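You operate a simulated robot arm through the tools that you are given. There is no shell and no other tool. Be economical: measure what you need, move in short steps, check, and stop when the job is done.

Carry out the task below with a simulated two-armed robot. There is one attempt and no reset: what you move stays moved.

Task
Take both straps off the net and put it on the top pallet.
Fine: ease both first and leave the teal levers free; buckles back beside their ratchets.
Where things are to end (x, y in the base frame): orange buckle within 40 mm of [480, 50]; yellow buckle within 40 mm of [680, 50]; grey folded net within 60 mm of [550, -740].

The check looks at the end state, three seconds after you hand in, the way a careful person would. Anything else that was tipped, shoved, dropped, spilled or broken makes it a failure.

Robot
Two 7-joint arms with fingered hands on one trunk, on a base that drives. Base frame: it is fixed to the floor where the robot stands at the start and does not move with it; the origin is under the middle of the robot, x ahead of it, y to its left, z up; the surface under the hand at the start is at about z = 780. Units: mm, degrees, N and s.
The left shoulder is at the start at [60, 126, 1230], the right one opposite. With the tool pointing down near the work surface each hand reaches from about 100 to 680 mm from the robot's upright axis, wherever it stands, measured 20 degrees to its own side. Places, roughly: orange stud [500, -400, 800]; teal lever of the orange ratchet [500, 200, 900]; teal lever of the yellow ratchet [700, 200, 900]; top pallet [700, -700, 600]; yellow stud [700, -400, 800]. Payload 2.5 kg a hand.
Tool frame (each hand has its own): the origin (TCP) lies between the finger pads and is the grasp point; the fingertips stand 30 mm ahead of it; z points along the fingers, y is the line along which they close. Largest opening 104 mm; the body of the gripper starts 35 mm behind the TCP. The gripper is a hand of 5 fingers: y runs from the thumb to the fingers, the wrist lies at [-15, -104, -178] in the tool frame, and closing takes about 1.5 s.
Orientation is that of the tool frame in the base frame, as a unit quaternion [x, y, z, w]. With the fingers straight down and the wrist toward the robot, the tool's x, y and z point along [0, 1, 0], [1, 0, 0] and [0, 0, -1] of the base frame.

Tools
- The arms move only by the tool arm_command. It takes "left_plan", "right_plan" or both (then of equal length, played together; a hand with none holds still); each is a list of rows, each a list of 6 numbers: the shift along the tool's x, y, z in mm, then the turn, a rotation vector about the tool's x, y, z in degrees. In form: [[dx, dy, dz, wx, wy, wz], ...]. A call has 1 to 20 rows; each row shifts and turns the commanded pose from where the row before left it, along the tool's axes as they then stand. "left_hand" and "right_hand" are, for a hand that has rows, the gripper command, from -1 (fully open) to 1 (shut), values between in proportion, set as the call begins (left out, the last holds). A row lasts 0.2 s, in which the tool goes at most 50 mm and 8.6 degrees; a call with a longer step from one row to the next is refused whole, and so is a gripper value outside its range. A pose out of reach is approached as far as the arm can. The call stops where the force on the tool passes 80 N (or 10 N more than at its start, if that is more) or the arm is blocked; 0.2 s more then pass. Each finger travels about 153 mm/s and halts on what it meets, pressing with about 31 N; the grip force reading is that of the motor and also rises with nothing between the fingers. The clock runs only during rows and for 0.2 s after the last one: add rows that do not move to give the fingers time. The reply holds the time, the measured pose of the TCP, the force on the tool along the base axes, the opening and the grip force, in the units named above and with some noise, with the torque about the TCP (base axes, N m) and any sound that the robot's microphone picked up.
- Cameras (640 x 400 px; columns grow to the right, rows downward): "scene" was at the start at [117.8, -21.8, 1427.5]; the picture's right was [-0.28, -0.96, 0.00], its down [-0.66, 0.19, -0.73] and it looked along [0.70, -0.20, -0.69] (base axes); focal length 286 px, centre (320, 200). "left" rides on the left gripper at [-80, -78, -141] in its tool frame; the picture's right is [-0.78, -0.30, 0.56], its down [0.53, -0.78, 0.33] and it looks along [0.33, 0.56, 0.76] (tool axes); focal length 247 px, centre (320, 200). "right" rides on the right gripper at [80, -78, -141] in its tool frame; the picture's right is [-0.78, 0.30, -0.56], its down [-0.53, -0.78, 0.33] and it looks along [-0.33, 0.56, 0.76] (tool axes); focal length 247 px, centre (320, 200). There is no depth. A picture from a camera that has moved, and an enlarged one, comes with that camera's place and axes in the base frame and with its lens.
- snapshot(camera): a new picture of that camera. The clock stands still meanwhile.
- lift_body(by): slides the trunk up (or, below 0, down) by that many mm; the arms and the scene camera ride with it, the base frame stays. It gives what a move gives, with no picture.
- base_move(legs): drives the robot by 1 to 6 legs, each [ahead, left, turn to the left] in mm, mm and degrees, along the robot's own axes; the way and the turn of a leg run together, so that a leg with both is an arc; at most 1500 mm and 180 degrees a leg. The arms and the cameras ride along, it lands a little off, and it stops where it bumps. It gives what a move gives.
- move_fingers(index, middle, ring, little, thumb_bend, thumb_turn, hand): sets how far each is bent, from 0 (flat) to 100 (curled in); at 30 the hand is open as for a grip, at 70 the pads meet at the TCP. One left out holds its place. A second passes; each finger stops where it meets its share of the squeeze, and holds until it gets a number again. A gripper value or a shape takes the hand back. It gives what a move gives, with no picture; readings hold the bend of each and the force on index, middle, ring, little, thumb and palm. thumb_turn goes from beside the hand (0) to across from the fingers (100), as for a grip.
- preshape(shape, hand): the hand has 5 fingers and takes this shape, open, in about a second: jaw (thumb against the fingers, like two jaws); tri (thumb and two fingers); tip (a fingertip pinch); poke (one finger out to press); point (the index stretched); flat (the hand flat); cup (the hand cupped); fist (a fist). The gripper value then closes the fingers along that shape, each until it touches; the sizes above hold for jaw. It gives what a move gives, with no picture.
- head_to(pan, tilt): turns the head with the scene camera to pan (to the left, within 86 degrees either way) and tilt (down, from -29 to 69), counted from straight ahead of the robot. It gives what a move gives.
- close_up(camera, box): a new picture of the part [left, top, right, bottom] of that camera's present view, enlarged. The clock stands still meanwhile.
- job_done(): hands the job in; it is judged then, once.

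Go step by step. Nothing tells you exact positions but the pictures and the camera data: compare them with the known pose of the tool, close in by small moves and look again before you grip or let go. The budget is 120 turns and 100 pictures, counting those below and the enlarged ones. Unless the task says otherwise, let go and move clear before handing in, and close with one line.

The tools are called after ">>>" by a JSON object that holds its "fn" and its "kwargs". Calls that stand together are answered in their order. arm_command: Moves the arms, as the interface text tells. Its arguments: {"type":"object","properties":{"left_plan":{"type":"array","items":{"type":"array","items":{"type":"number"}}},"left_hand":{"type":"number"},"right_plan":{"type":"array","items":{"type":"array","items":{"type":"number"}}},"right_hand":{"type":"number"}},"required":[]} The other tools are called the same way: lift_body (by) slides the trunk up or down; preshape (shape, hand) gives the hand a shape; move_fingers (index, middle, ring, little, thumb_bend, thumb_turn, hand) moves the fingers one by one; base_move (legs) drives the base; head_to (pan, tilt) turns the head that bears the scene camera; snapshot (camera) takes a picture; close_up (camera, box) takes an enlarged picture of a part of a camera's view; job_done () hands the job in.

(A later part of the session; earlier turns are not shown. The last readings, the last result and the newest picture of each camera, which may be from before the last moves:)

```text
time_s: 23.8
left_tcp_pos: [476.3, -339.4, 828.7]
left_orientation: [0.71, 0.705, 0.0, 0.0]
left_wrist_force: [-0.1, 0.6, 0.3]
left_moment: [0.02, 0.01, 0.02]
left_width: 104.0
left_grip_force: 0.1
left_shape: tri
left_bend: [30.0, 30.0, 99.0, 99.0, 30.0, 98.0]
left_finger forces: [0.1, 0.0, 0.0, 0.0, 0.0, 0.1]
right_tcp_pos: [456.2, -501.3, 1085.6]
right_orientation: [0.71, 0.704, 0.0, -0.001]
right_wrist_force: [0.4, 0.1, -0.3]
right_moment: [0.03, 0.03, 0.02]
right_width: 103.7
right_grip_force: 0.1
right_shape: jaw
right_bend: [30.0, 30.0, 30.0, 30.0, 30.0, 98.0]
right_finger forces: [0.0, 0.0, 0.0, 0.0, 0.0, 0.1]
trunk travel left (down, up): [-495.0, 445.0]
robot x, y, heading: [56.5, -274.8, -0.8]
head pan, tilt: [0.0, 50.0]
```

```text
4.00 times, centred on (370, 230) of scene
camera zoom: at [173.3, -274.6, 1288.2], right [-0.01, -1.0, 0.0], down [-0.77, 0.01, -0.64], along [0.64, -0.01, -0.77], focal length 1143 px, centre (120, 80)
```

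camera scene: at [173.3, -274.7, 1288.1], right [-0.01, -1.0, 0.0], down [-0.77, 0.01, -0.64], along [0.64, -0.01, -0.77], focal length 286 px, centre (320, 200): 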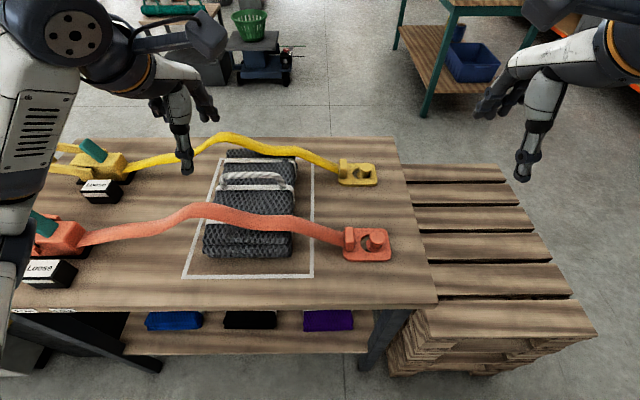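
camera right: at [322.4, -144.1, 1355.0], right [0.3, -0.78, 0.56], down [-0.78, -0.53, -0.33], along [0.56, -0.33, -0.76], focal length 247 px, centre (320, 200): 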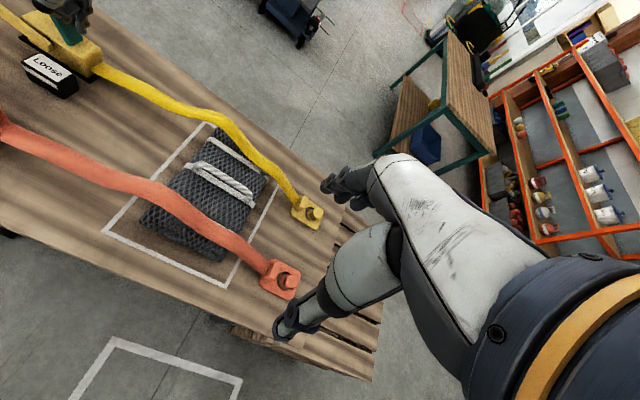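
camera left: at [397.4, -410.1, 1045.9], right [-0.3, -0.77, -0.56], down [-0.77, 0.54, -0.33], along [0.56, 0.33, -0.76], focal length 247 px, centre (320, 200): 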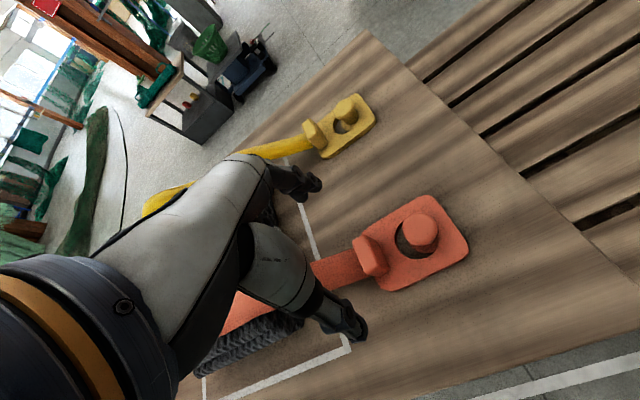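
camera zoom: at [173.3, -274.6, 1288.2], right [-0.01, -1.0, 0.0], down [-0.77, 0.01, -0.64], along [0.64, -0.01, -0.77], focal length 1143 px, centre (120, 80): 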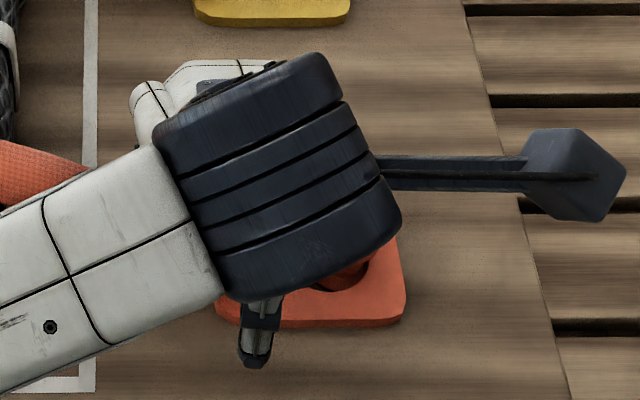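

Thumb and fingers straddle the block well. I'll shift 4 mm to -y and close.

>>> {"fn": "arm_command", "kwargs": {"left_plan": [[-4, 0, 0, 0, 0, 0], [0, 0, 0, 0, 0, 0]]}}

>>> {"fn": "arm_command", "kwargs": {"left_plan": [[0, 0, 0, 0, 0, 0], [0, 0, 0, 0, 0, 0], [0, 0, 0, 0, 0, 0], [0, 0, 0, 0, 0, 0], [0, 0, 0, 0, 0, 0], [0, 0, 0, 0, 0, 0], [0, 0, 0, 0, 0, 0]], "left_hand": 1}}

>>> {"fn": "close_up", "kwargs": {"camera": "left", "box": [240, 120, 480, 360]}}

```text
time_s: 24.4
left_tcp_pos: [477.3, -343.0, 829.0]
left_orientation: [0.71, 0.704, 0.0, 0.0]
left_wrist_force: [0.1, -0.1, 0.4]
left_moment: [-0.01, -0.03, 0.01]
left_width: 104.0
left_grip_force: 0.1
left_shape: tri
left_bend: [30.0, 30.0, 99.0, 99.0, 30.0, 98.0]
left_finger forces: [0.0, 0.1, 0.1, 0.0, 0.0, 0.0]
right_tcp_pos: [457.0, -500.5, 1084.4]
right_orientation: [0.71, 0.704, 0.0, 0.0]
right_wrist_force: [0.5, 1.4, 1.0]
right_moment: [0.03, -0.02, 0.0]
right_width: 103.6
right_grip_force: 0.0
right_shape: jaw
right_bend: [30.0, 30.0, 30.0, 30.0, 30.0, 98.0]
right_finger forces: [0.1, 0.0, 0.1, 0.0, 0.1, 0.0]
trunk travel left (down, up): [-495.0, 445.0]
robot x, y, heading: [60.9, -273.6, -0.3]
head pan, tilt: [0.0, 50.0]
```

```text
time_s: 25.9
left_tcp_pos: [476.9, -342.9, 829.0]
left_orientation: [0.71, 0.704, 0.0, 0.0]
left_wrist_force: [-1.2, 0.5, 0.1]
left_moment: [0.04, -0.03, 0.01]
left_width: 18.8
left_grip_force: 30.6
left_shape: tri
left_bend: [70.0, 50.0, 100.0, 100.0, 75.0, 100.0]
left_finger forces: [6.7, 19.7, 0.0, 0.0, 25.6, 0.0]
right_tcp_pos: [455.7, -500.7, 1084.4]
right_orientation: [0.71, 0.704, 0.0, 0.0]
right_wrist_force: [0.6, -0.7, -0.2]
right_moment: [0.03, -0.02, -0.03]
right_width: 103.7
right_grip_force: 0.0
right_shape: jaw
right_bend: [30.0, 30.0, 30.0, 30.0, 30.0, 98.0]
right_finger forces: [0.1, 0.0, 0.0, 0.0, 0.0, 0.1]
trunk travel left (down, up): [-495.0, 445.0]
robot x, y, heading: [57.8, -274.8, -0.3]
head pan, tilt: [0.0, 50.0]
```

```text
1.67 times, centred on (360, 240) of left
camera zoom: at [398.6, -422.5, 970.0], right [-0.3, -0.77, -0.56], down [-0.77, 0.54, -0.33], along [0.56, 0.33, -0.76], focal length 412 px, centre (253, 133)
```

zoom: 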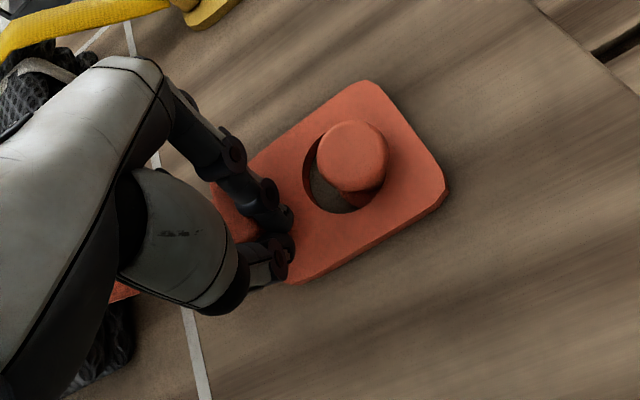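

The middle finger and thumb hold the block but the index slid past its -y side. I'll reopen, shift 9 mm toward +y and regrip.

>>> {"fn": "arm_command", "kwargs": {"left_plan": [[0, 0, 0, 0, 0, 0], [0, 0, 0, 0, 0, 0], [0, 0, 0, 0, 0, 0], [0, 0, 0, 0, 0, 0], [9, 0, 0, 0, 0, 0]], "left_hand": -1}}

>>> {"fn": "arm_command", "kwargs": {"left_plan": [[0, 0, 0, 0, 0, 0], [0, 0, 0, 0, 0, 0], [0, 0, 0, 0, 0, 0], [0, 0, 0, 0, 0, 0], [0, 0, 0, 0, 0, 0], [0, 0, 0, 0, 0, 0], [0, 0, 0, 0, 0, 0]], "left_hand": 1}}

>>> {"fn": "close_up", "kwargs": {"camera": "left", "box": [240, 120, 480, 360]}}

```text
time_s: 27.1
left_tcp_pos: [477.4, -333.6, 829.8]
left_orientation: [0.71, 0.705, 0.0, 0.0]
left_wrist_force: [-0.4, -0.1, -0.4]
left_moment: [0.02, 0.04, 0.03]
left_width: 103.5
left_grip_force: 0.1
left_shape: tri
left_bend: [30.0, 30.0, 99.0, 99.0, 30.0, 98.0]
left_finger forces: [0.0, 0.0, 0.0, 0.0, 0.1, 0.0]
right_tcp_pos: [456.1, -500.8, 1083.8]
right_orientation: [0.711, 0.704, 0.0, 0.0]
right_wrist_force: [0.3, -0.9, 0.3]
right_moment: [-0.01, 0.01, -0.03]
right_width: 103.7
right_grip_force: 0.1
right_shape: jaw
right_bend: [30.0, 30.0, 30.0, 30.0, 30.0, 98.0]
right_finger forces: [0.0, 0.0, 0.0, 0.1, 0.0, 0.0]
trunk travel left (down, up): [-495.0, 445.0]
robot x, y, heading: [58.8, -273.2, -0.6]
head pan, tilt: [0.0, 50.0]
```

```text
time_s: 28.8
left_tcp_pos: [477.1, -334.7, 829.7]
left_orientation: [0.711, 0.703, -0.001, 0.0]
left_wrist_force: [-0.6, 0.2, -0.1]
left_moment: [-0.02, 0.0, 0.0]
left_width: 33.2
left_grip_force: 31.3
left_shape: tri
left_bend: [74.0, 50.0, 100.0, 100.0, 74.0, 100.0]
left_finger forces: [13.4, 14.3, 0.0, 0.0, 27.7, 0.0]
right_tcp_pos: [457.3, -502.2, 1085.2]
right_orientation: [0.71, 0.704, 0.0, 0.0]
right_wrist_force: [0.9, 0.0, 0.2]
right_moment: [-0.01, 0.02, 0.0]
right_width: 103.7
right_grip_force: 0.0
right_shape: jaw
right_bend: [30.0, 30.0, 30.0, 30.0, 30.0, 98.0]
right_finger forces: [0.0, 0.1, 0.0, 0.0, 0.0, 0.0]
trunk travel left (down, up): [-495.0, 445.0]
robot x, y, heading: [58.4, -277.7, -0.5]
head pan, tilt: [0.0, 50.0]
```

```text
1.67 times, centred on (360, 240) of left
camera zoom: at [399.0, -413.8, 969.8], right [-0.3, -0.77, -0.56], down [-0.77, 0.54, -0.33], along [0.56, 0.33, -0.76], focal length 412 px, centre (253, 133)
```

zoom: 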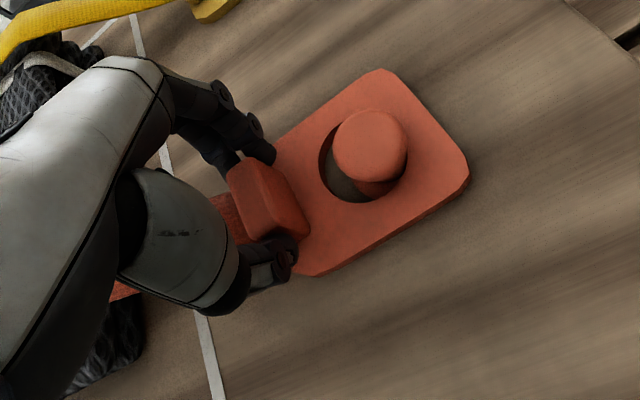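

Now index and thumb hold the block (33 mm). I'll slide the buckle to -y in small steps to centre the hole on the cap.

>>> {"fn": "arm_command", "kwargs": {"left_plan": [[-4, 0, 0, 0, 0, 0], [-4, 0, 0, 0, 0, 0], [-2, 0, 0, 0, 0, 0], [0, 0, 0, 0, 0, 0]]}}

>>> {"fn": "close_up", "kwargs": {"camera": "left", "box": [240, 120, 480, 360]}}

>>> {"fn": "close_up", "kwargs": {"camera": "scene", "box": [310, 180, 430, 280]}}

```text
time_s: 29.8
left_tcp_pos: [476.8, -343.8, 829.9]
left_orientation: [0.71, 0.704, 0.0, 0.0]
left_wrist_force: [0.2, 0.0, 0.3]
left_moment: [0.0, -0.02, 0.01]
left_width: 33.0
left_grip_force: 31.3
left_shape: tri
left_bend: [74.0, 50.0, 100.0, 100.0, 74.0, 100.0]
left_finger forces: [13.3, 14.3, 0.1, 0.0, 27.7, 0.0]
right_tcp_pos: [456.9, -501.3, 1084.9]
right_orientation: [0.71, 0.704, 0.0, 0.0]
right_wrist_force: [0.3, 0.4, 0.3]
right_moment: [0.02, 0.02, -0.01]
right_width: 103.6
right_grip_force: 0.1
right_shape: jaw
right_bend: [30.0, 30.0, 30.0, 30.0, 30.0, 98.0]
right_finger forces: [0.0, 0.0, 0.1, 0.0, 0.0, 0.1]
trunk travel left (down, up): [-495.0, 445.0]
robot x, y, heading: [58.2, -273.9, -0.6]
head pan, tilt: [0.0, 50.0]
```

```text
1.67 times, centred on (360, 240) of left
camera zoom: at [399.9, -423.0, 970.3], right [-0.3, -0.77, -0.56], down [-0.77, 0.54, -0.33], along [0.56, 0.33, -0.76], focal length 412 px, centre (253, 133)
```

zoom: 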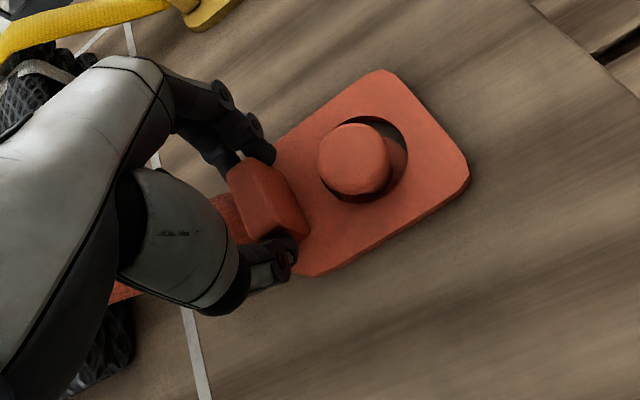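

```text
4.00 times, centred on (370, 230) of scene
camera zoom: at [173.4, -274.7, 1288.1], right [-0.01, -1.0, 0.0], down [-0.77, 0.01, -0.64], along [0.64, -0.01, -0.77], focal length 1143 px, centre (120, 80)
```

zoom: 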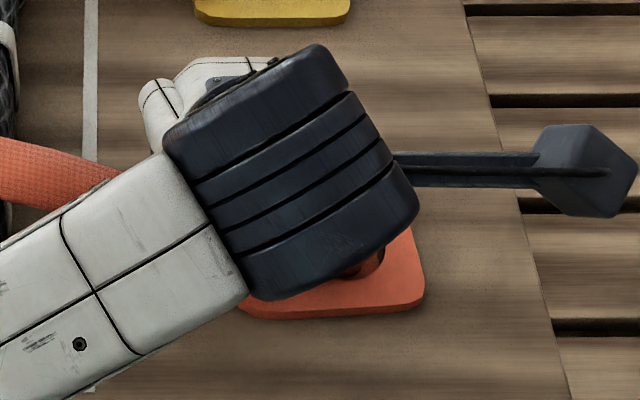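

The hole slid about the cap freely and looks centred in y. I'll lift in small steps and watch the force.

>>> {"fn": "arm_command", "kwargs": {"left_plan": [[0, 0, -4, 0, 0, 0], [0, 0, -4, 0, 0, 0], [0, 0, -4, 0, 0, 0]]}}

>>> {"fn": "close_up", "kwargs": {"camera": "left", "box": [240, 120, 480, 360]}}

```text
time_s: 30.6
left_tcp_pos: [477.7, -342.6, 841.3]
left_orientation: [0.709, 0.705, 0.0, 0.0]
left_wrist_force: [-0.2, -0.1, -2.0]
left_moment: [0.04, 0.0, 0.0]
left_width: 33.2
left_grip_force: 30.4
left_shape: tri
left_bend: [74.0, 50.0, 100.0, 100.0, 74.0, 100.0]
left_finger forces: [13.3, 14.5, 0.0, 0.0, 27.8, 0.0]
right_tcp_pos: [456.9, -501.0, 1084.8]
right_orientation: [0.71, 0.704, 0.0, 0.0]
right_wrist_force: [0.5, 0.2, 0.1]
right_moment: [0.0, 0.02, 0.0]
right_width: 103.5
right_grip_force: 0.1
right_shape: jaw
right_bend: [30.0, 30.0, 30.0, 30.0, 30.0, 98.0]
right_finger forces: [0.0, 0.0, 0.1, 0.0, 0.0, 0.0]
trunk travel left (down, up): [-495.0, 445.0]
robot x, y, heading: [59.1, -277.1, -0.5]
head pan, tilt: [0.0, 50.0]
```

```text
1.67 times, centred on (360, 240) of left
camera zoom: at [399.9, -422.8, 982.0], right [-0.3, -0.77, -0.56], down [-0.77, 0.54, -0.33], along [0.56, 0.33, -0.76], focal length 412 px, centre (253, 133)
```

zoom: 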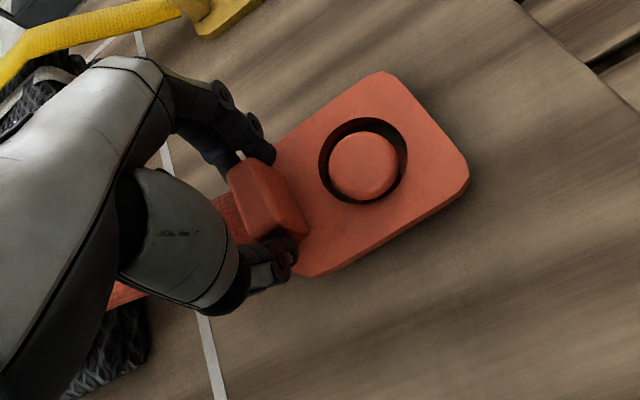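

The cap is centred in the hole. I'll lift it clear, straight up and then on over the net toward +y.

>>> {"fn": "arm_command", "kwargs": {"left_plan": [[0, 0, -20, 0, 0, 0], [0, 0, -30, 0, 0, 0], [0, 0, -35, 0, 0, 0], [0, 0, -35, 0, 0, 0], [20, 0, 0, 0, 0, 0], [30, 0, 0, 0, 0, 0], [30, 0, 0, 0, 0, 0], [30, 0, 0, 0, 0, 0]]}}

>>> {"fn": "snapshot", "kwargs": {"camera": "scene"}}

```text
time_s: 31.5
left_tcp_pos: [505.3, -286.4, 901.3]
left_orientation: [0.676, 0.733, 0.046, -0.053]
left_wrist_force: [0.7, -1.4, -1.0]
left_moment: [0.04, -0.03, 0.01]
left_width: 32.8
left_grip_force: 30.8
left_shape: tri
left_bend: [74.0, 50.0, 100.0, 100.0, 74.0, 100.0]
left_finger forces: [13.6, 15.0, 0.0, 0.0, 28.8, 0.0]
left hand out of reach, approached as far as the arm can: row 4
right_tcp_pos: [457.2, -501.5, 1084.6]
right_orientation: [0.71, 0.705, 0.0, 0.0]
right_wrist_force: [-0.2, -0.7, -0.7]
right_moment: [0.02, 0.0, -0.03]
right_width: 103.9
right_grip_force: 0.1
right_shape: jaw
right_bend: [30.0, 30.0, 30.0, 30.0, 30.0, 98.0]
right_finger forces: [0.0, 0.0, 0.0, 0.0, 0.0, 0.0]
trunk travel left (down, up): [-495.0, 445.0]
robot x, y, heading: [56.4, -276.6, -0.3]
head pan, tilt: [0.0, 50.0]
stopped in row 4 (left hand): the arm was blocked; the commanded pose is now the measured one
```

```text
63 pictures are left
camera scene: at [173.1, -275.1, 1288.1], right [-0.01, -1.0, 0.0], down [-0.77, 0.01, -0.64], along [0.64, 0.0, -0.77], focal length 286 px, centre (320, 200)
```

scene: 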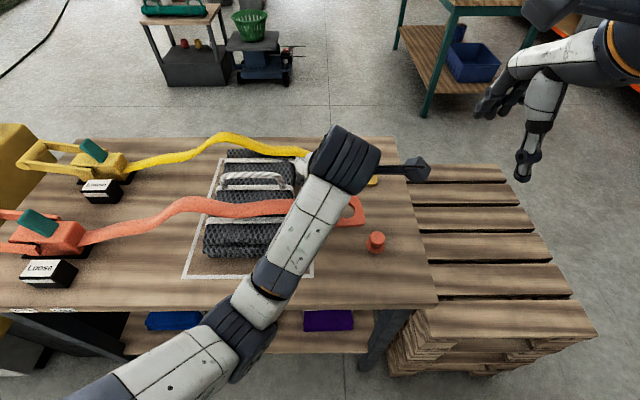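

The buckle is off its stud, but the wrist hit an arm limit and tilted about 8°. I'll move toward +y while rising and straightening the tool.

>>> {"fn": "arm_command", "kwargs": {"left_plan": [[10, -6, -5, -0.2, -2.7, 1.5], [15, -6, -8, -0.2, -2.7, 1.5], [15, -6, -10, -0.2, -2.6, 1.6], [20, -4, -10, 0, 0, 0], [20, -4, -10, 0, 0, 0], [25, 0, 0, 0, 0, 0]]}}

>>> {"fn": "snapshot", "kwargs": {"camera": "scene"}}

```text
time_s: 32.5
left_tcp_pos: [499.4, -181.1, 921.0]
left_orientation: [0.675, 0.733, 0.068, -0.048]
left_wrist_force: [-0.1, -0.1, -1.5]
left_moment: [0.04, -0.01, -0.01]
left_width: 32.8
left_grip_force: 31.7
left_shape: tri
left_bend: [74.0, 50.0, 100.0, 100.0, 74.0, 100.0]
left_finger forces: [13.4, 14.8, 0.1, 0.1, 28.5, 0.0]
left hand out of reach, approached as far as the arm can: row 4
right_tcp_pos: [456.9, -500.5, 1083.9]
right_orientation: [0.709, 0.705, 0.0, 0.0]
right_wrist_force: [0.3, -0.5, 0.2]
right_moment: [0.0, 0.0, 0.01]
right_width: 103.8
right_grip_force: 0.0
right_shape: jaw
right_bend: [30.0, 30.0, 30.0, 30.0, 30.0, 98.0]
right_finger forces: [0.0, 0.1, 0.0, 0.0, 0.1, 0.0]
trunk travel left (down, up): [-495.0, 445.0]
robot x, y, heading: [58.1, -277.3, -0.5]
head pan, tilt: [0.0, 50.0]
stopped in row 4 (left hand): the arm was blocked; the commanded pose is now the measured one
```

```text
62 pictures are left
camera scene: at [173.5, -274.5, 1288.1], right [-0.01, -1.0, 0.0], down [-0.77, 0.01, -0.64], along [0.64, 0.0, -0.77], focal length 286 px, centre (320, 200)
```

scene: 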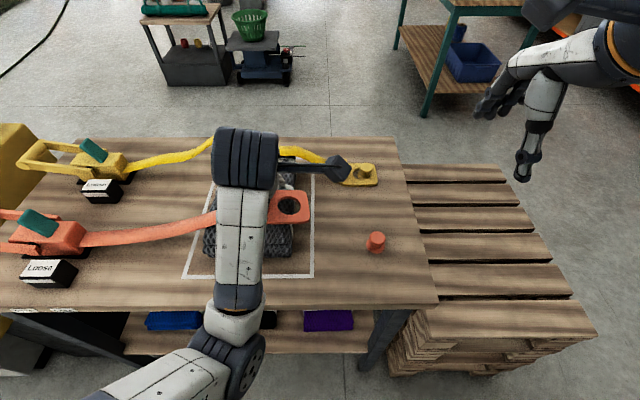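

The arm is too folded at this height with the trunk low. I'll raise the trunk by 100, which carries the hand up too.

>>> {"fn": "lift_body", "kwargs": {"by": 100}}

>>> {"fn": "snapshot", "kwargs": {"camera": "scene"}}

```text
time_s: 33.8
left_tcp_pos: [498.8, -182.3, 1020.4]
left_orientation: [0.675, 0.733, 0.068, -0.048]
left_wrist_force: [0.2, -0.4, -2.1]
left_moment: [-0.01, 0.01, -0.01]
left_width: 32.8
left_grip_force: 31.2
left_shape: tri
left_bend: [74.0, 50.0, 100.0, 100.0, 74.0, 100.0]
left_finger forces: [13.5, 14.9, 0.0, 0.0, 28.5, 0.0]
right_tcp_pos: [456.8, -500.4, 1184.9]
right_orientation: [0.709, 0.705, 0.0, 0.001]
right_wrist_force: [-0.7, 0.3, 0.0]
right_moment: [0.0, -0.01, 0.01]
right_width: 103.9
right_grip_force: 0.0
right_shape: jaw
right_bend: [30.0, 30.0, 30.0, 30.0, 30.0, 98.0]
right_finger forces: [0.0, 0.1, 0.0, 0.0, 0.1, 0.0]
trunk travel left (down, up): [-595.0, 345.0]
robot x, y, heading: [58.8, -272.3, -0.4]
head pan, tilt: [0.0, 50.0]
```

```text
61 pictures are left
camera scene: at [173.5, -274.5, 1388.1], right [-0.01, -1.0, 0.0], down [-0.77, 0.01, -0.64], along [0.64, 0.0, -0.77], focal length 286 px, centre (320, 200)
```

scene: 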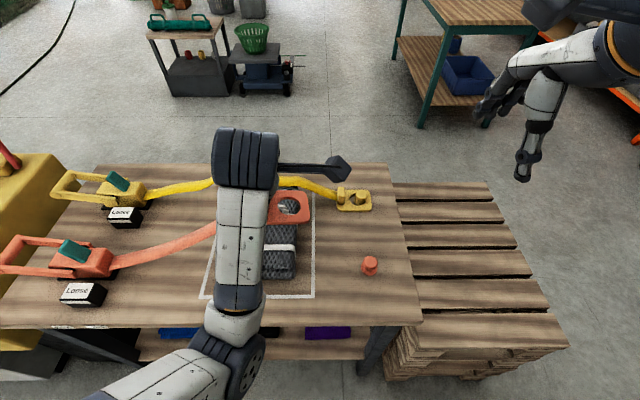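

Now I'll move to +y, straightening the tool and descending to a moderate height.

>>> {"fn": "arm_command", "kwargs": {"left_plan": [[20, -2, 10, 0.4, -2.4, 1.2], [25, -2, 12, 0.4, -2.4, 1.2], [28, -2, 12, 0.4, -2.3, 1.2], [30, -2, 12, 0.4, -2.3, 1.1], [32, -2, 12, 0, 0, 0], [32, -2, 12, 0, 0, 0], [32, -2, 10, 0, 0, 0], [32, -2, 10, 0, 0, 0]]}}

>>> {"fn": "snapshot", "kwargs": {"camera": "scene"}}

>>> {"fn": "snapshot", "kwargs": {"camera": "left"}}

```text
time_s: 35.6
left_tcp_pos: [477.6, 50.2, 939.3]
left_orientation: [0.709, 0.706, -0.003, 0.003]
left_wrist_force: [-0.6, -0.7, -2.3]
left_moment: [0.04, 0.02, 0.02]
left_width: 33.0
left_grip_force: 30.7
left_shape: tri
left_bend: [74.0, 50.0, 100.0, 100.0, 74.0, 100.0]
left_finger forces: [13.2, 14.8, 0.1, 0.0, 28.3, 0.0]
right_tcp_pos: [456.2, -501.1, 1183.9]
right_orientation: [0.71, 0.704, 0.0, 0.0]
right_wrist_force: [0.2, 0.4, 0.1]
right_moment: [0.01, 0.05, 0.0]
right_width: 103.8
right_grip_force: 0.1
right_shape: jaw
right_bend: [30.0, 30.0, 30.0, 30.0, 30.0, 98.0]
right_finger forces: [0.1, 0.0, 0.0, 0.0, 0.1, 0.0]
trunk travel left (down, up): [-595.0, 345.0]
robot x, y, heading: [57.1, -279.7, -0.2]
head pan, tilt: [0.0, 50.0]
```

```text
60 pictures are left
camera scene: at [173.4, -274.0, 1388.1], right [-0.01, -1.0, 0.0], down [-0.77, 0.01, -0.64], along [0.64, -0.01, -0.77], focal length 286 px, centre (320, 200)
```

scene: 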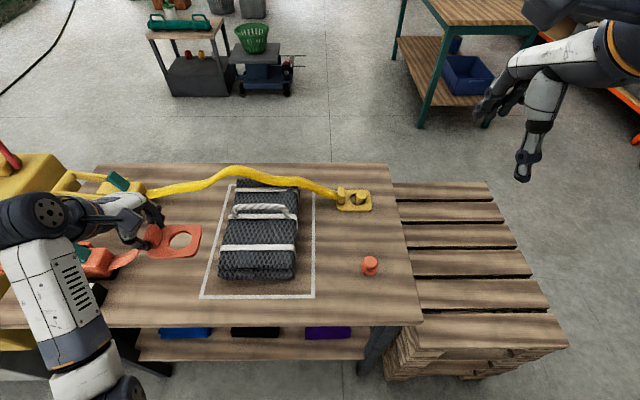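

```text
59 pictures are left
camera left: at [400.3, -28.7, 1080.0], right [-0.3, -0.78, -0.55], down [-0.77, 0.54, -0.34], along [0.56, 0.33, -0.76], focal length 247 px, centre (320, 200)
```

left: 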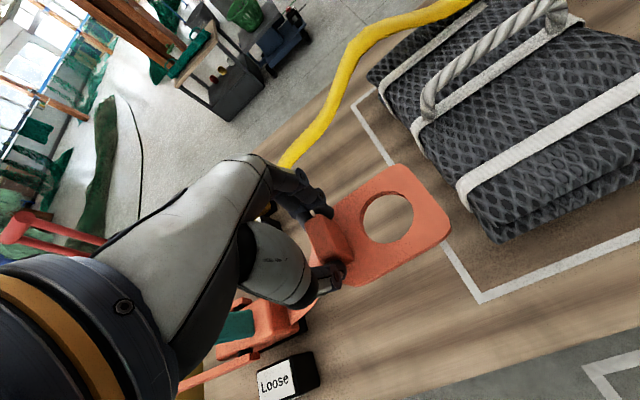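

The strap has been taken up and the orange buckle is near its spot. I'll shift 26 mm to +y and lower it to the table.

>>> {"fn": "arm_command", "kwargs": {"left_plan": [[13, 1, 10, 0, 0, 0], [13, 1, 25, 0, 0, 0], [0, 0, 30, 0, 0, 0], [0, 0, 25, 0, 0, 0], [0, 0, 12, 0, 0, 0], [0, 0, 6, 0, 0, 0], [0, 0, 0, 0, 0, 0]]}}

>>> {"fn": "close_up", "kwargs": {"camera": "left", "box": [200, 150, 460, 390]}}

>>> {"fn": "close_up", "kwargs": {"camera": "scene", "box": [40, 170, 240, 320]}}

```text
time_s: 37.2
left_tcp_pos: [481.6, 76.5, 832.3]
left_orientation: [0.708, 0.707, -0.001, 0.002]
left_wrist_force: [0.1, 0.2, -2.1]
left_moment: [-0.02, 0.03, 0.02]
left_width: 32.9
left_grip_force: 31.7
left_shape: tri
left_bend: [74.0, 50.0, 100.0, 100.0, 74.0, 100.0]
left_finger forces: [13.1, 14.7, 0.0, 0.0, 28.0, 0.0]
right_tcp_pos: [458.3, -500.3, 1183.9]
right_orientation: [0.71, 0.704, 0.001, 0.0]
right_wrist_force: [0.4, 0.4, 0.6]
right_moment: [-0.01, 0.01, 0.03]
right_width: 103.9
right_grip_force: 0.2
right_shape: jaw
right_bend: [30.0, 30.0, 30.0, 30.0, 30.0, 98.0]
right_finger forces: [0.1, 0.0, 0.1, 0.0, 0.1, 0.0]
trunk travel left (down, up): [-595.0, 345.0]
robot x, y, heading: [55.4, -277.8, -0.7]
head pan, tilt: [0.0, 50.0]
```

```text
1.67 times, centred on (330, 270) of left
camera zoom: at [404.4, -3.3, 972.3], right [-0.3, -0.78, -0.55], down [-0.78, 0.53, -0.34], along [0.56, 0.33, -0.76], focal length 412 px, centre (303, 83)
```

zoom: 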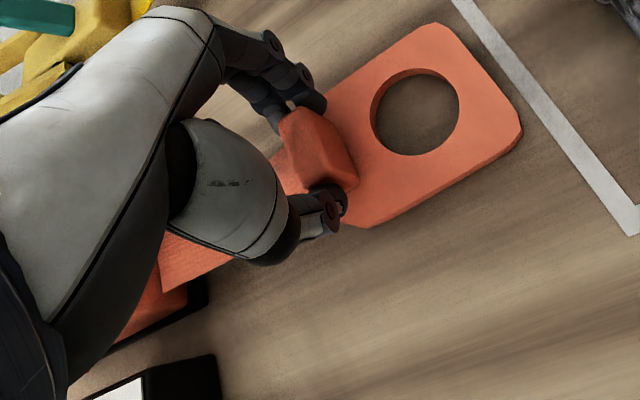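

```text
2.67 times, centred on (140, 245) of scene
camera zoom: at [173.5, -274.4, 1388.1], right [-0.01, -1.0, 0.0], down [-0.77, 0.01, -0.64], along [0.64, 0.0, -0.77], focal length 762 px, centre (800, 80)
```

zoom: 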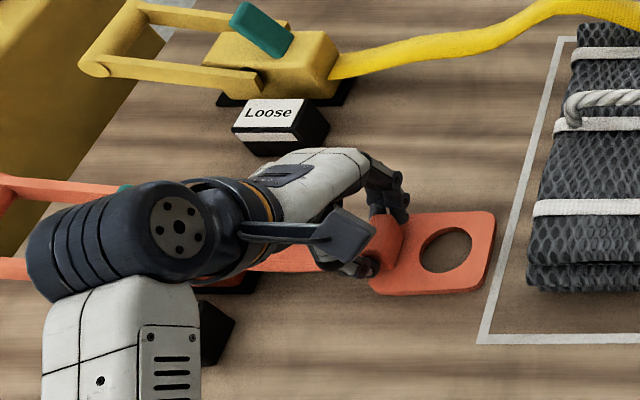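

The orange buckle is about flat on the table, plate centre about [482,35]. I'll lower the last 3 mm and release.

>>> {"fn": "arm_command", "kwargs": {"left_plan": [[0, 0, 3, 0, 0, 0], [0, 0, 0, 0, 0, 0]]}}

>>> {"fn": "arm_command", "kwargs": {"left_plan": [[0, 0, 0, 0, 0, 0], [0, 0, 0, 0, 0, 0], [0, 0, 0, 0, 0, 0], [0, 0, 0, 0, 0, 0], [0, 0, -20, 0, 0, 0], [0, 0, -40, 0, 0, 0], [0, 0, -40, 0, 0, 0]], "left_hand": -1}}

>>> {"fn": "close_up", "kwargs": {"camera": "scene", "box": [40, 170, 240, 320]}}

```text
time_s: 37.8
left_tcp_pos: [482.4, 75.3, 828.0]
left_orientation: [0.708, 0.706, -0.002, 0.002]
left_wrist_force: [0.6, 0.6, 1.0]
left_moment: [-0.01, -0.03, -0.02]
left_width: 33.1
left_grip_force: 30.8
left_shape: tri
left_bend: [74.0, 50.0, 100.0, 100.0, 74.0, 100.0]
left_finger forces: [13.1, 14.7, 0.1, 0.0, 28.2, 0.0]
right_tcp_pos: [457.2, -500.6, 1184.6]
right_orientation: [0.71, 0.704, 0.0, 0.001]
right_wrist_force: [0.3, -0.6, 0.0]
right_moment: [0.01, 0.05, 0.01]
right_width: 103.7
right_grip_force: 0.0
right_shape: jaw
right_bend: [30.0, 30.0, 30.0, 30.0, 30.0, 98.0]
right_finger forces: [0.1, 0.0, 0.1, 0.0, 0.1, 0.0]
trunk travel left (down, up): [-595.0, 345.0]
robot x, y, heading: [59.0, -270.9, -0.6]
head pan, tilt: [0.0, 50.0]
```

```text
time_s: 39.4
left_tcp_pos: [482.3, 74.7, 929.5]
left_orientation: [0.708, 0.706, -0.003, 0.001]
left_wrist_force: [1.3, -0.8, 0.3]
left_moment: [0.0, 0.0, 0.03]
left_width: 103.7
left_grip_force: 0.1
left_shape: tri
left_bend: [30.0, 30.0, 99.0, 99.0, 30.0, 98.0]
left_finger forces: [0.0, 0.1, 0.0, 0.0, 0.0, 0.0]
right_tcp_pos: [456.9, -501.5, 1183.4]
right_orientation: [0.709, 0.705, 0.001, -0.001]
right_wrist_force: [-0.5, 0.4, -0.8]
right_moment: [0.0, -0.01, 0.01]
right_width: 103.7
right_grip_force: 0.1
right_shape: jaw
right_bend: [30.0, 30.0, 30.0, 30.0, 30.0, 98.0]
right_finger forces: [0.0, 0.0, 0.1, 0.0, 0.0, 0.0]
trunk travel left (down, up): [-595.0, 345.0]
robot x, y, heading: [54.5, -275.6, -0.5]
head pan, tilt: [0.0, 50.0]
```

```text
2.67 times, centred on (140, 245) of scene
camera zoom: at [173.3, -274.5, 1388.1], right [-0.01, -1.0, 0.0], down [-0.77, 0.01, -0.64], along [0.64, 0.0, -0.77], focal length 762 px, centre (800, 80)
```

zoom: 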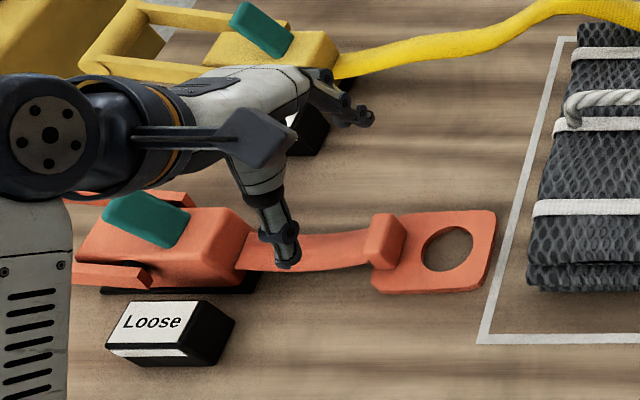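

Orange buckle is down, flat and clear of its lever. Now the yellow: I'll take the left hand up and over to its block near [678,-332].

>>> {"fn": "arm_command", "kwargs": {"left_plan": [[0, 0, -45, 0, 0, 0], [0, 0, -45, 0, 0, 0], [-40, 18, 0, 0, 0, 0], [-40, 18, 0, 0, 0, 0], [-40, 18, 0, 0, 0, 0], [-40, 18, 0, 0, 0, 0], [-40, 18, 0, 0, 0, 0], [-40, 20, 0, 0, 0, 0], [-40, 20, 0, 0, 0, 0], [-40, 20, 0, 0, 0, 0], [-40, 20, 0, 0, 0, 0], [-40, 20, 0, 0, 0, 0]]}}

>>> {"fn": "lift_body", "kwargs": {"by": -80}}

>>> {"fn": "snapshot", "kwargs": {"camera": "left"}}

>>> {"fn": "close_up", "kwargs": {"camera": "scene", "box": [290, 130, 430, 230]}}

```text
time_s: 42.0
left_tcp_pos: [668.7, -324.5, 1019.6]
left_orientation: [0.709, 0.705, -0.001, 0.002]
left_wrist_force: [-0.3, -0.3, 0.5]
left_moment: [-0.03, -0.01, 0.02]
left_width: 103.7
left_grip_force: 0.1
left_shape: tri
left_bend: [30.0, 30.0, 99.0, 99.0, 30.0, 98.0]
left_finger forces: [0.1, 0.0, 0.0, 0.0, 0.0, 0.1]
right_tcp_pos: [457.5, -502.5, 1184.5]
right_orientation: [0.71, 0.704, 0.0, 0.0]
right_wrist_force: [0.1, 0.2, -0.8]
right_moment: [0.03, -0.01, -0.01]
right_width: 103.9
right_grip_force: 0.1
right_shape: jaw
right_bend: [30.0, 30.0, 30.0, 30.0, 30.0, 98.0]
right_finger forces: [0.0, 0.0, 0.0, 0.0, 0.0, 0.0]
trunk travel left (down, up): [-595.0, 345.0]
robot x, y, heading: [56.3, -273.0, -0.3]
head pan, tilt: [0.0, 50.0]
```

```text
time_s: 43.1
left_tcp_pos: [667.9, -322.7, 938.2]
left_orientation: [0.708, 0.706, -0.003, 0.002]
left_wrist_force: [-0.3, 0.0, -0.4]
left_moment: [-0.01, 0.0, -0.01]
left_width: 103.8
left_grip_force: 0.1
left_shape: tri
left_bend: [30.0, 30.0, 99.0, 99.0, 30.0, 98.0]
left_finger forces: [0.0, 0.0, 0.1, 0.0, 0.0, 0.0]
right_tcp_pos: [456.3, -501.7, 1104.1]
right_orientation: [0.709, 0.705, 0.0, 0.0]
right_wrist_force: [0.5, -0.3, -0.1]
right_moment: [-0.01, 0.0, -0.01]
right_width: 103.6
right_grip_force: 0.2
right_shape: jaw
right_bend: [30.0, 30.0, 30.0, 30.0, 30.0, 98.0]
right_finger forces: [0.1, 0.0, 0.0, 0.1, 0.0, 0.1]
trunk travel left (down, up): [-515.0, 425.0]
robot x, y, heading: [60.7, -271.2, -0.5]
head pan, tilt: [0.0, 50.0]
```

```text
55 pictures are left
camera left: at [591.7, -401.8, 1080.1], right [-0.3, -0.78, -0.55], down [-0.78, 0.53, -0.34], along [0.56, 0.33, -0.76], focal length 247 px, centre (320, 200)
```

left: 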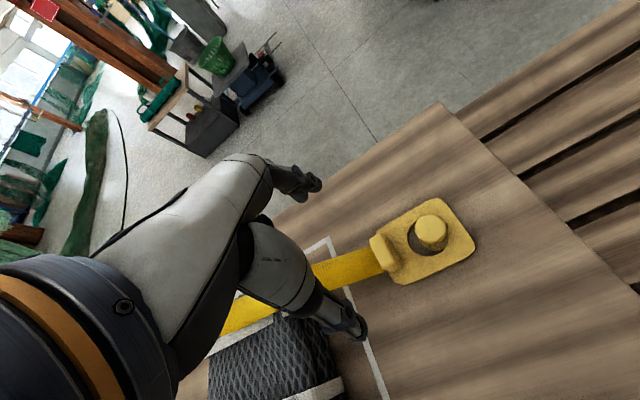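

```text
4.00 times, centred on (360, 180) of scene
camera zoom: at [173.2, -274.4, 1308.1], right [-0.01, -1.0, 0.0], down [-0.77, 0.01, -0.64], along [0.64, 0.0, -0.77], focal length 1143 px, centre (160, 280)
```

zoom: 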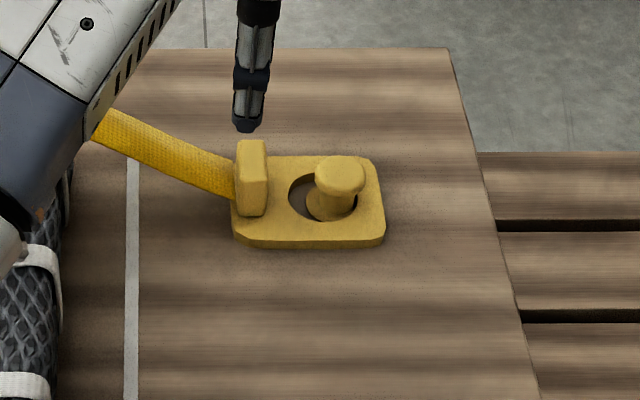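

Yellow block is about [675,-335]. I'll go down astride it and check.

>>> {"fn": "arm_command", "kwargs": {"left_plan": [[-6, 4, 30, 0, 0, 0], [-5, 3, 30, 0, 0, 0], [0, 0, 30, 0, 0, 0], [0, 0, 17, 0, 0, 0], [0, 0, 0, 0, 0, 0]]}}

>>> {"fn": "close_up", "kwargs": {"camera": "left", "box": [240, 120, 480, 360]}}

```text
time_s: 44.4
left_tcp_pos: [674.8, -334.1, 831.7]
left_orientation: [0.708, 0.706, -0.001, 0.002]
left_wrist_force: [0.2, -0.8, -0.9]
left_moment: [0.0, -0.02, 0.01]
left_width: 103.9
left_grip_force: 0.0
left_shape: tri
left_bend: [30.0, 30.0, 99.0, 99.0, 30.0, 98.0]
left_finger forces: [0.1, 0.0, 0.1, 0.0, 0.0, 0.1]
right_tcp_pos: [455.9, -500.2, 1103.2]
right_orientation: [0.71, 0.705, 0.0, 0.0]
right_wrist_force: [-0.3, 0.8, 0.1]
right_moment: [0.0, -0.01, 0.02]
right_width: 103.5
right_grip_force: 0.0
right_shape: jaw
right_bend: [30.0, 30.0, 30.0, 30.0, 30.0, 98.0]
right_finger forces: [0.0, 0.0, 0.1, 0.0, 0.0, 0.0]
trunk travel left (down, up): [-515.0, 425.0]
robot x, y, heading: [57.3, -276.3, -0.4]
head pan, tilt: [0.0, 50.0]
```

```text
1.67 times, centred on (360, 240) of left
camera zoom: at [597.8, -413.7, 972.7], right [-0.3, -0.78, -0.55], down [-0.78, 0.53, -0.34], along [0.56, 0.33, -0.76], focal length 412 px, centre (253, 133)
```

zoom: 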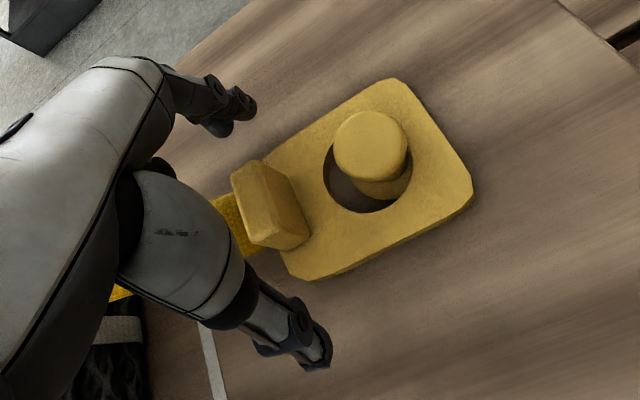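

Well placed, same picture as with the orange one. Closing, then sliding 10 mm to -y.

>>> {"fn": "arm_command", "kwargs": {"left_plan": [[0, 0, 2, 0, 0, 0], [0, 0, 0, 0, 0, 0], [0, 0, 0, 0, 0, 0], [0, 0, 0, 0, 0, 0], [0, 0, 0, 0, 0, 0], [0, 0, 0, 0, 0, 0], [0, 0, 0, 0, 0, 0]], "left_hand": 1}}

>>> {"fn": "arm_command", "kwargs": {"left_plan": [[-4, 0, 0, 0, 0, 0], [-4, 0, 0, 0, 0, 0], [-2, 0, 0, 0, 0, 0], [0, 0, -4, 0, 0, 0], [0, 0, -4, 0, 0, 0], [0, 0, -3, 0, 0, 0]]}}

>>> {"fn": "close_up", "kwargs": {"camera": "left", "box": [240, 120, 480, 360]}}

```text
time_s: 46.0
left_tcp_pos: [675.0, -333.6, 828.6]
left_orientation: [0.708, 0.706, -0.003, 0.002]
left_wrist_force: [1.0, 0.2, 0.1]
left_moment: [0.0, -0.03, 0.01]
left_width: 31.7
left_grip_force: 31.2
left_shape: tri
left_bend: [74.0, 54.0, 100.0, 100.0, 74.0, 100.0]
left_finger forces: [14.3, 11.2, 0.1, 0.0, 27.7, 0.0]
right_tcp_pos: [457.9, -500.9, 1103.6]
right_orientation: [0.709, 0.705, 0.0, 0.0]
right_wrist_force: [0.0, 0.1, 1.0]
right_moment: [0.0, -0.01, -0.01]
right_width: 103.9
right_grip_force: 0.1
right_shape: jaw
right_bend: [30.0, 30.0, 30.0, 30.0, 30.0, 98.0]
right_finger forces: [0.0, 0.1, 0.0, 0.1, 0.0, 0.0]
trunk travel left (down, up): [-515.0, 425.0]
robot x, y, heading: [58.9, -270.8, -0.5]
head pan, tilt: [0.0, 50.0]
```

```text
time_s: 47.4
left_tcp_pos: [673.9, -344.4, 840.6]
left_orientation: [0.707, 0.707, -0.002, 0.002]
left_wrist_force: [-0.6, -0.3, -1.7]
left_moment: [0.05, -0.01, -0.01]
left_width: 31.2
left_grip_force: 31.1
left_shape: tri
left_bend: [74.0, 54.0, 100.0, 100.0, 74.0, 100.0]
left_finger forces: [13.7, 13.7, 0.1, 0.0, 28.1, 0.0]
right_tcp_pos: [458.0, -500.5, 1103.1]
right_orientation: [0.709, 0.705, 0.0, 0.0]
right_wrist_force: [-0.2, -0.5, 0.2]
right_moment: [-0.02, 0.01, 0.03]
right_width: 103.7
right_grip_force: 0.1
right_shape: jaw
right_bend: [30.0, 30.0, 30.0, 30.0, 30.0, 98.0]
right_finger forces: [0.0, 0.0, 0.0, 0.0, 0.1, 0.0]
trunk travel left (down, up): [-515.0, 425.0]
robot x, y, heading: [56.7, -277.8, -0.4]
head pan, tilt: [0.0, 50.0]
```

```text
1.67 times, centred on (360, 240) of left
camera zoom: at [598.1, -424.0, 982.0], right [-0.3, -0.78, -0.55], down [-0.78, 0.53, -0.34], along [0.56, 0.33, -0.76], focal length 412 px, centre (253, 133)
```

zoom: 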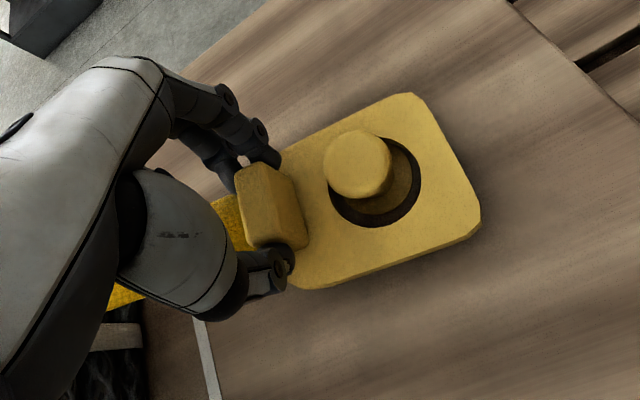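

The yellow buckle turned slightly in the grip, so the cap is off centre: I need about +7 mm in x and +2 in y. Adjusting before lifting further.

>>> {"fn": "arm_command", "kwargs": {"left_plan": [[1, 4, 0, 0, 0, 0], [1, 3, 0, 0, 0, 0], [0, 0, 0, 0, 0, 0]]}}

>>> {"fn": "close_up", "kwargs": {"camera": "left", "box": [240, 120, 480, 360]}}

```text
time_s: 48.1
left_tcp_pos: [681.4, -342.7, 840.5]
left_orientation: [0.709, 0.705, -0.002, 0.001]
left_wrist_force: [0.3, -0.5, -2.0]
left_moment: [0.0, -0.01, -0.01]
left_width: 31.3
left_grip_force: 30.9
left_shape: tri
left_bend: [74.0, 54.0, 100.0, 100.0, 74.0, 100.0]
left_finger forces: [13.7, 14.0, 0.0, 0.0, 28.2, 0.0]
right_tcp_pos: [457.7, -501.0, 1105.3]
right_orientation: [0.71, 0.704, -0.002, 0.0]
right_wrist_force: [-0.8, -0.2, 0.6]
right_moment: [-0.01, 0.04, 0.02]
right_width: 103.7
right_grip_force: 0.1
right_shape: jaw
right_bend: [30.0, 30.0, 30.0, 30.0, 30.0, 98.0]
right_finger forces: [0.1, 0.1, 0.1, 0.0, 0.1, 0.1]
trunk travel left (down, up): [-515.0, 425.0]
robot x, y, heading: [55.9, -276.0, -0.2]
head pan, tilt: [0.0, 50.0]
```

```text
1.67 times, centred on (360, 240) of left
camera zoom: at [605.4, -421.3, 981.7], right [-0.3, -0.78, -0.55], down [-0.78, 0.54, -0.34], along [0.56, 0.33, -0.76], focal length 412 px, centre (253, 133)
```

zoom: 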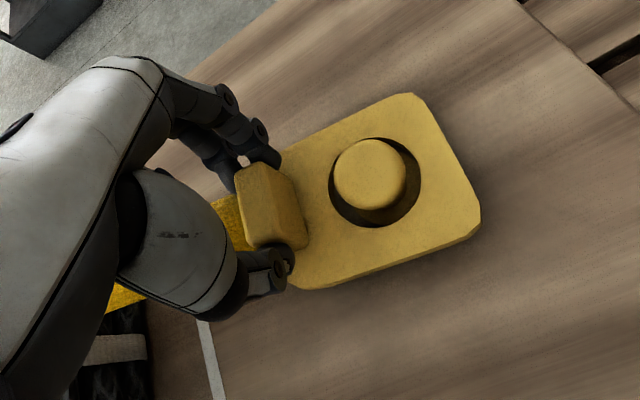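

Nearly centred; another 3 mm in +x, then lift step by step.

>>> {"fn": "arm_command", "kwargs": {"left_plan": [[0, 3, 0, 0, 0, 0], [0, 0, -5, 0, 0, 0], [0, 0, -5, 0, 0, 0], [0, 0, -5, 0, 0, 0]]}}

>>> {"fn": "close_up", "kwargs": {"camera": "left", "box": [240, 120, 480, 360]}}

```text
time_s: 49.1
left_tcp_pos: [685.9, -340.6, 855.6]
left_orientation: [0.708, 0.707, -0.002, 0.001]
left_wrist_force: [0.0, 0.2, -1.8]
left_moment: [0.03, -0.01, 0.03]
left_width: 31.0
left_grip_force: 31.3
left_shape: tri
left_bend: [74.0, 54.0, 100.0, 100.0, 74.0, 100.0]
left_finger forces: [13.7, 14.0, 0.0, 0.1, 28.3, 0.1]
right_tcp_pos: [457.0, -500.6, 1104.4]
right_orientation: [0.709, 0.705, 0.0, 0.0]
right_wrist_force: [-0.3, 0.3, -0.1]
right_moment: [0.01, 0.01, -0.02]
right_width: 103.7
right_grip_force: 0.0
right_shape: jaw
right_bend: [30.0, 30.0, 30.0, 30.0, 30.0, 98.0]
right_finger forces: [0.1, 0.0, 0.0, 0.1, 0.0, 0.0]
trunk travel left (down, up): [-515.0, 425.0]
robot x, y, heading: [57.3, -278.5, -0.4]
head pan, tilt: [0.0, 50.0]
```

```text
1.67 times, centred on (360, 240) of left
camera zoom: at [608.5, -420.6, 996.7], right [-0.3, -0.78, -0.55], down [-0.78, 0.53, -0.34], along [0.56, 0.33, -0.76], focal length 412 px, centre (253, 133)
```

zoom: 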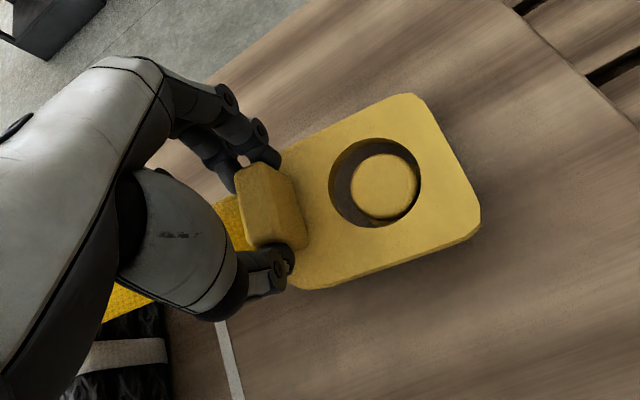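

The cap is about to pass through; a small correction (-3,-2) and up, clear of the stud.

>>> {"fn": "arm_command", "kwargs": {"left_plan": [[-2, -3, 0, 0, 0, 0], [0, 0, -8, 0, 0, 0], [0, 0, -10, 0, 0, 0], [0, 0, -15, 0, 0, 0], [0, 0, -15, 0, 0, 0]]}}

>>> {"fn": "lift_body", "kwargs": {"by": 80}}

>>> {"fn": "snapshot", "kwargs": {"camera": "scene"}}

```text
time_s: 50.4
left_tcp_pos: [683.0, -343.8, 906.2]
left_orientation: [0.708, 0.706, -0.002, 0.001]
left_wrist_force: [-0.5, 0.4, -2.1]
left_moment: [0.03, -0.03, 0.0]
left_width: 31.1
left_grip_force: 30.8
left_shape: tri
left_bend: [74.0, 54.0, 100.0, 100.0, 74.0, 100.0]
left_finger forces: [13.7, 14.2, 0.0, 0.0, 28.2, 0.0]
right_tcp_pos: [457.6, -501.5, 1104.2]
right_orientation: [0.71, 0.704, 0.0, 0.0]
right_wrist_force: [0.3, 0.1, 0.7]
right_moment: [-0.02, -0.04, 0.0]
right_width: 103.7
right_grip_force: 0.1
right_shape: jaw
right_bend: [30.0, 30.0, 30.0, 30.0, 30.0, 98.0]
right_finger forces: [0.2, 0.1, 0.0, 0.0, 0.0, 0.0]
trunk travel left (down, up): [-515.0, 425.0]
robot x, y, heading: [57.3, -275.6, -0.5]
head pan, tilt: [0.0, 50.0]
```

```text
time_s: 51.5
left_tcp_pos: [682.7, -343.1, 983.9]
left_orientation: [0.708, 0.706, -0.002, 0.002]
left_wrist_force: [0.1, -0.3, -1.1]
left_moment: [0.03, 0.0, 0.0]
left_width: 31.0
left_grip_force: 31.3
left_shape: tri
left_bend: [74.0, 54.0, 100.0, 100.0, 74.0, 100.0]
left_finger forces: [13.7, 14.2, 0.0, 0.1, 28.2, 0.0]
right_tcp_pos: [456.5, -501.3, 1184.6]
right_orientation: [0.709, 0.705, 0.0, 0.0]
right_wrist_force: [0.6, 0.0, 0.2]
right_moment: [0.03, 0.0, 0.01]
right_width: 103.7
right_grip_force: 0.0
right_shape: jaw
right_bend: [30.0, 30.0, 30.0, 30.0, 30.0, 98.0]
right_finger forces: [0.0, 0.0, 0.1, 0.0, 0.0, 0.1]
trunk travel left (down, up): [-595.0, 345.0]
robot x, y, heading: [57.6, -275.8, -0.4]
head pan, tilt: [0.0, 50.0]
```

```text
49 pictures are left
camera scene: at [173.6, -274.5, 1388.1], right [-0.01, -1.0, 0.0], down [-0.77, 0.01, -0.64], along [0.64, 0.0, -0.77], focal length 286 px, centre (320, 200)
```

scene: 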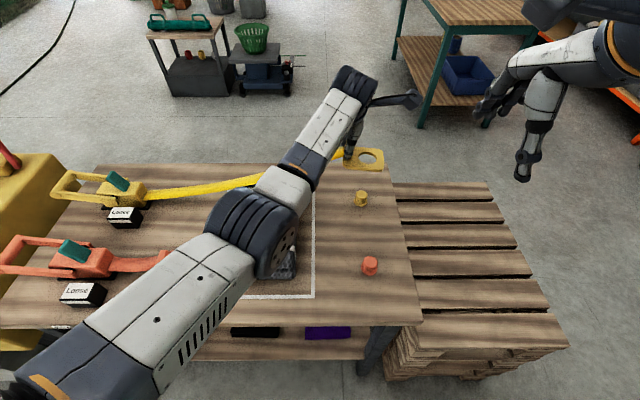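

The yellow buckle is off. I'll carry it to +y at this height and look.

>>> {"fn": "arm_command", "kwargs": {"left_plan": [[25, 0, 0, 0, 0, 0], [35, 0, 0, 0, 0, 0], [35, 0, 0, 0, 0, 0], [35, 0, 0, 0, 0, 0], [35, 0, 0, 0, 0, 0], [35, 0, 0, 0, 0, 0], [35, 0, 0, 0, 0, 0], [35, 0, 0, 0, 0, 0], [35, 0, 5, 0, 0, 0], [35, 0, 10, 0, 0, 0], [35, 0, 10, 0, 0, 0], [35, 0, 10, 0, 0, 0]]}}

>>> {"fn": "snapshot", "kwargs": {"camera": "scene"}}

>>> {"fn": "snapshot", "kwargs": {"camera": "left"}}

```text
time_s: 54.1
left_tcp_pos: [685.4, 65.2, 945.4]
left_orientation: [0.708, 0.706, -0.002, 0.004]
left_wrist_force: [0.4, -0.4, -1.8]
left_moment: [0.03, 0.03, 0.02]
left_width: 28.2
left_grip_force: 31.2
left_shape: tri
left_bend: [74.0, 75.0, 100.0, 100.0, 76.0, 100.0]
left_finger forces: [19.2, 8.9, 0.1, 0.0, 24.3, 0.1]
right_tcp_pos: [456.5, -500.4, 1184.2]
right_orientation: [0.71, 0.704, 0.001, 0.0]
right_wrist_force: [0.9, 0.0, 0.6]
right_moment: [0.04, 0.0, 0.0]
right_width: 103.7
right_grip_force: 0.1
right_shape: jaw
right_bend: [30.0, 30.0, 30.0, 30.0, 30.0, 98.0]
right_finger forces: [0.0, 0.0, 0.0, 0.1, 0.1, 0.0]
trunk travel left (down, up): [-595.0, 345.0]
robot x, y, heading: [61.7, -276.6, -0.3]
head pan, tilt: [0.0, 50.0]
```

```text
48 pictures are left
camera scene: at [173.5, -274.0, 1388.1], right [-0.01, -1.0, 0.0], down [-0.77, 0.01, -0.64], along [0.64, -0.01, -0.77], focal length 286 px, centre (320, 200)
```

scene: 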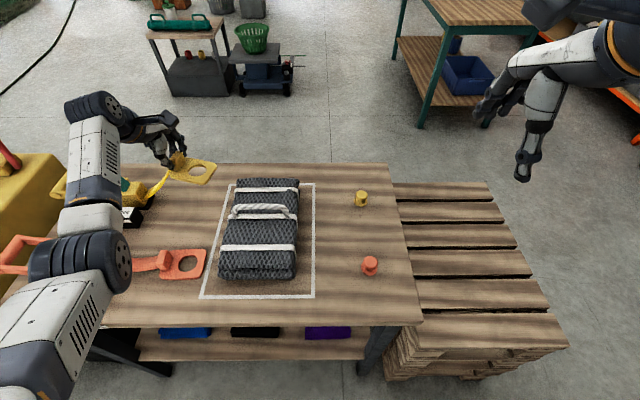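

```text
47 pictures are left
camera left: at [607.7, -13.2, 1087.4], right [-0.3, -0.78, -0.55], down [-0.77, 0.54, -0.34], along [0.56, 0.33, -0.76], focal length 247 px, centre (320, 200)
```

left: 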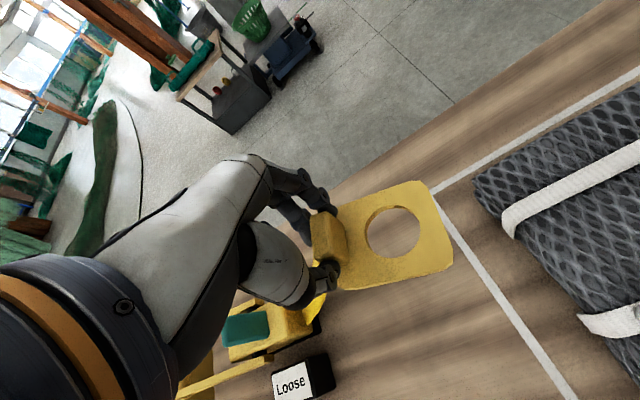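

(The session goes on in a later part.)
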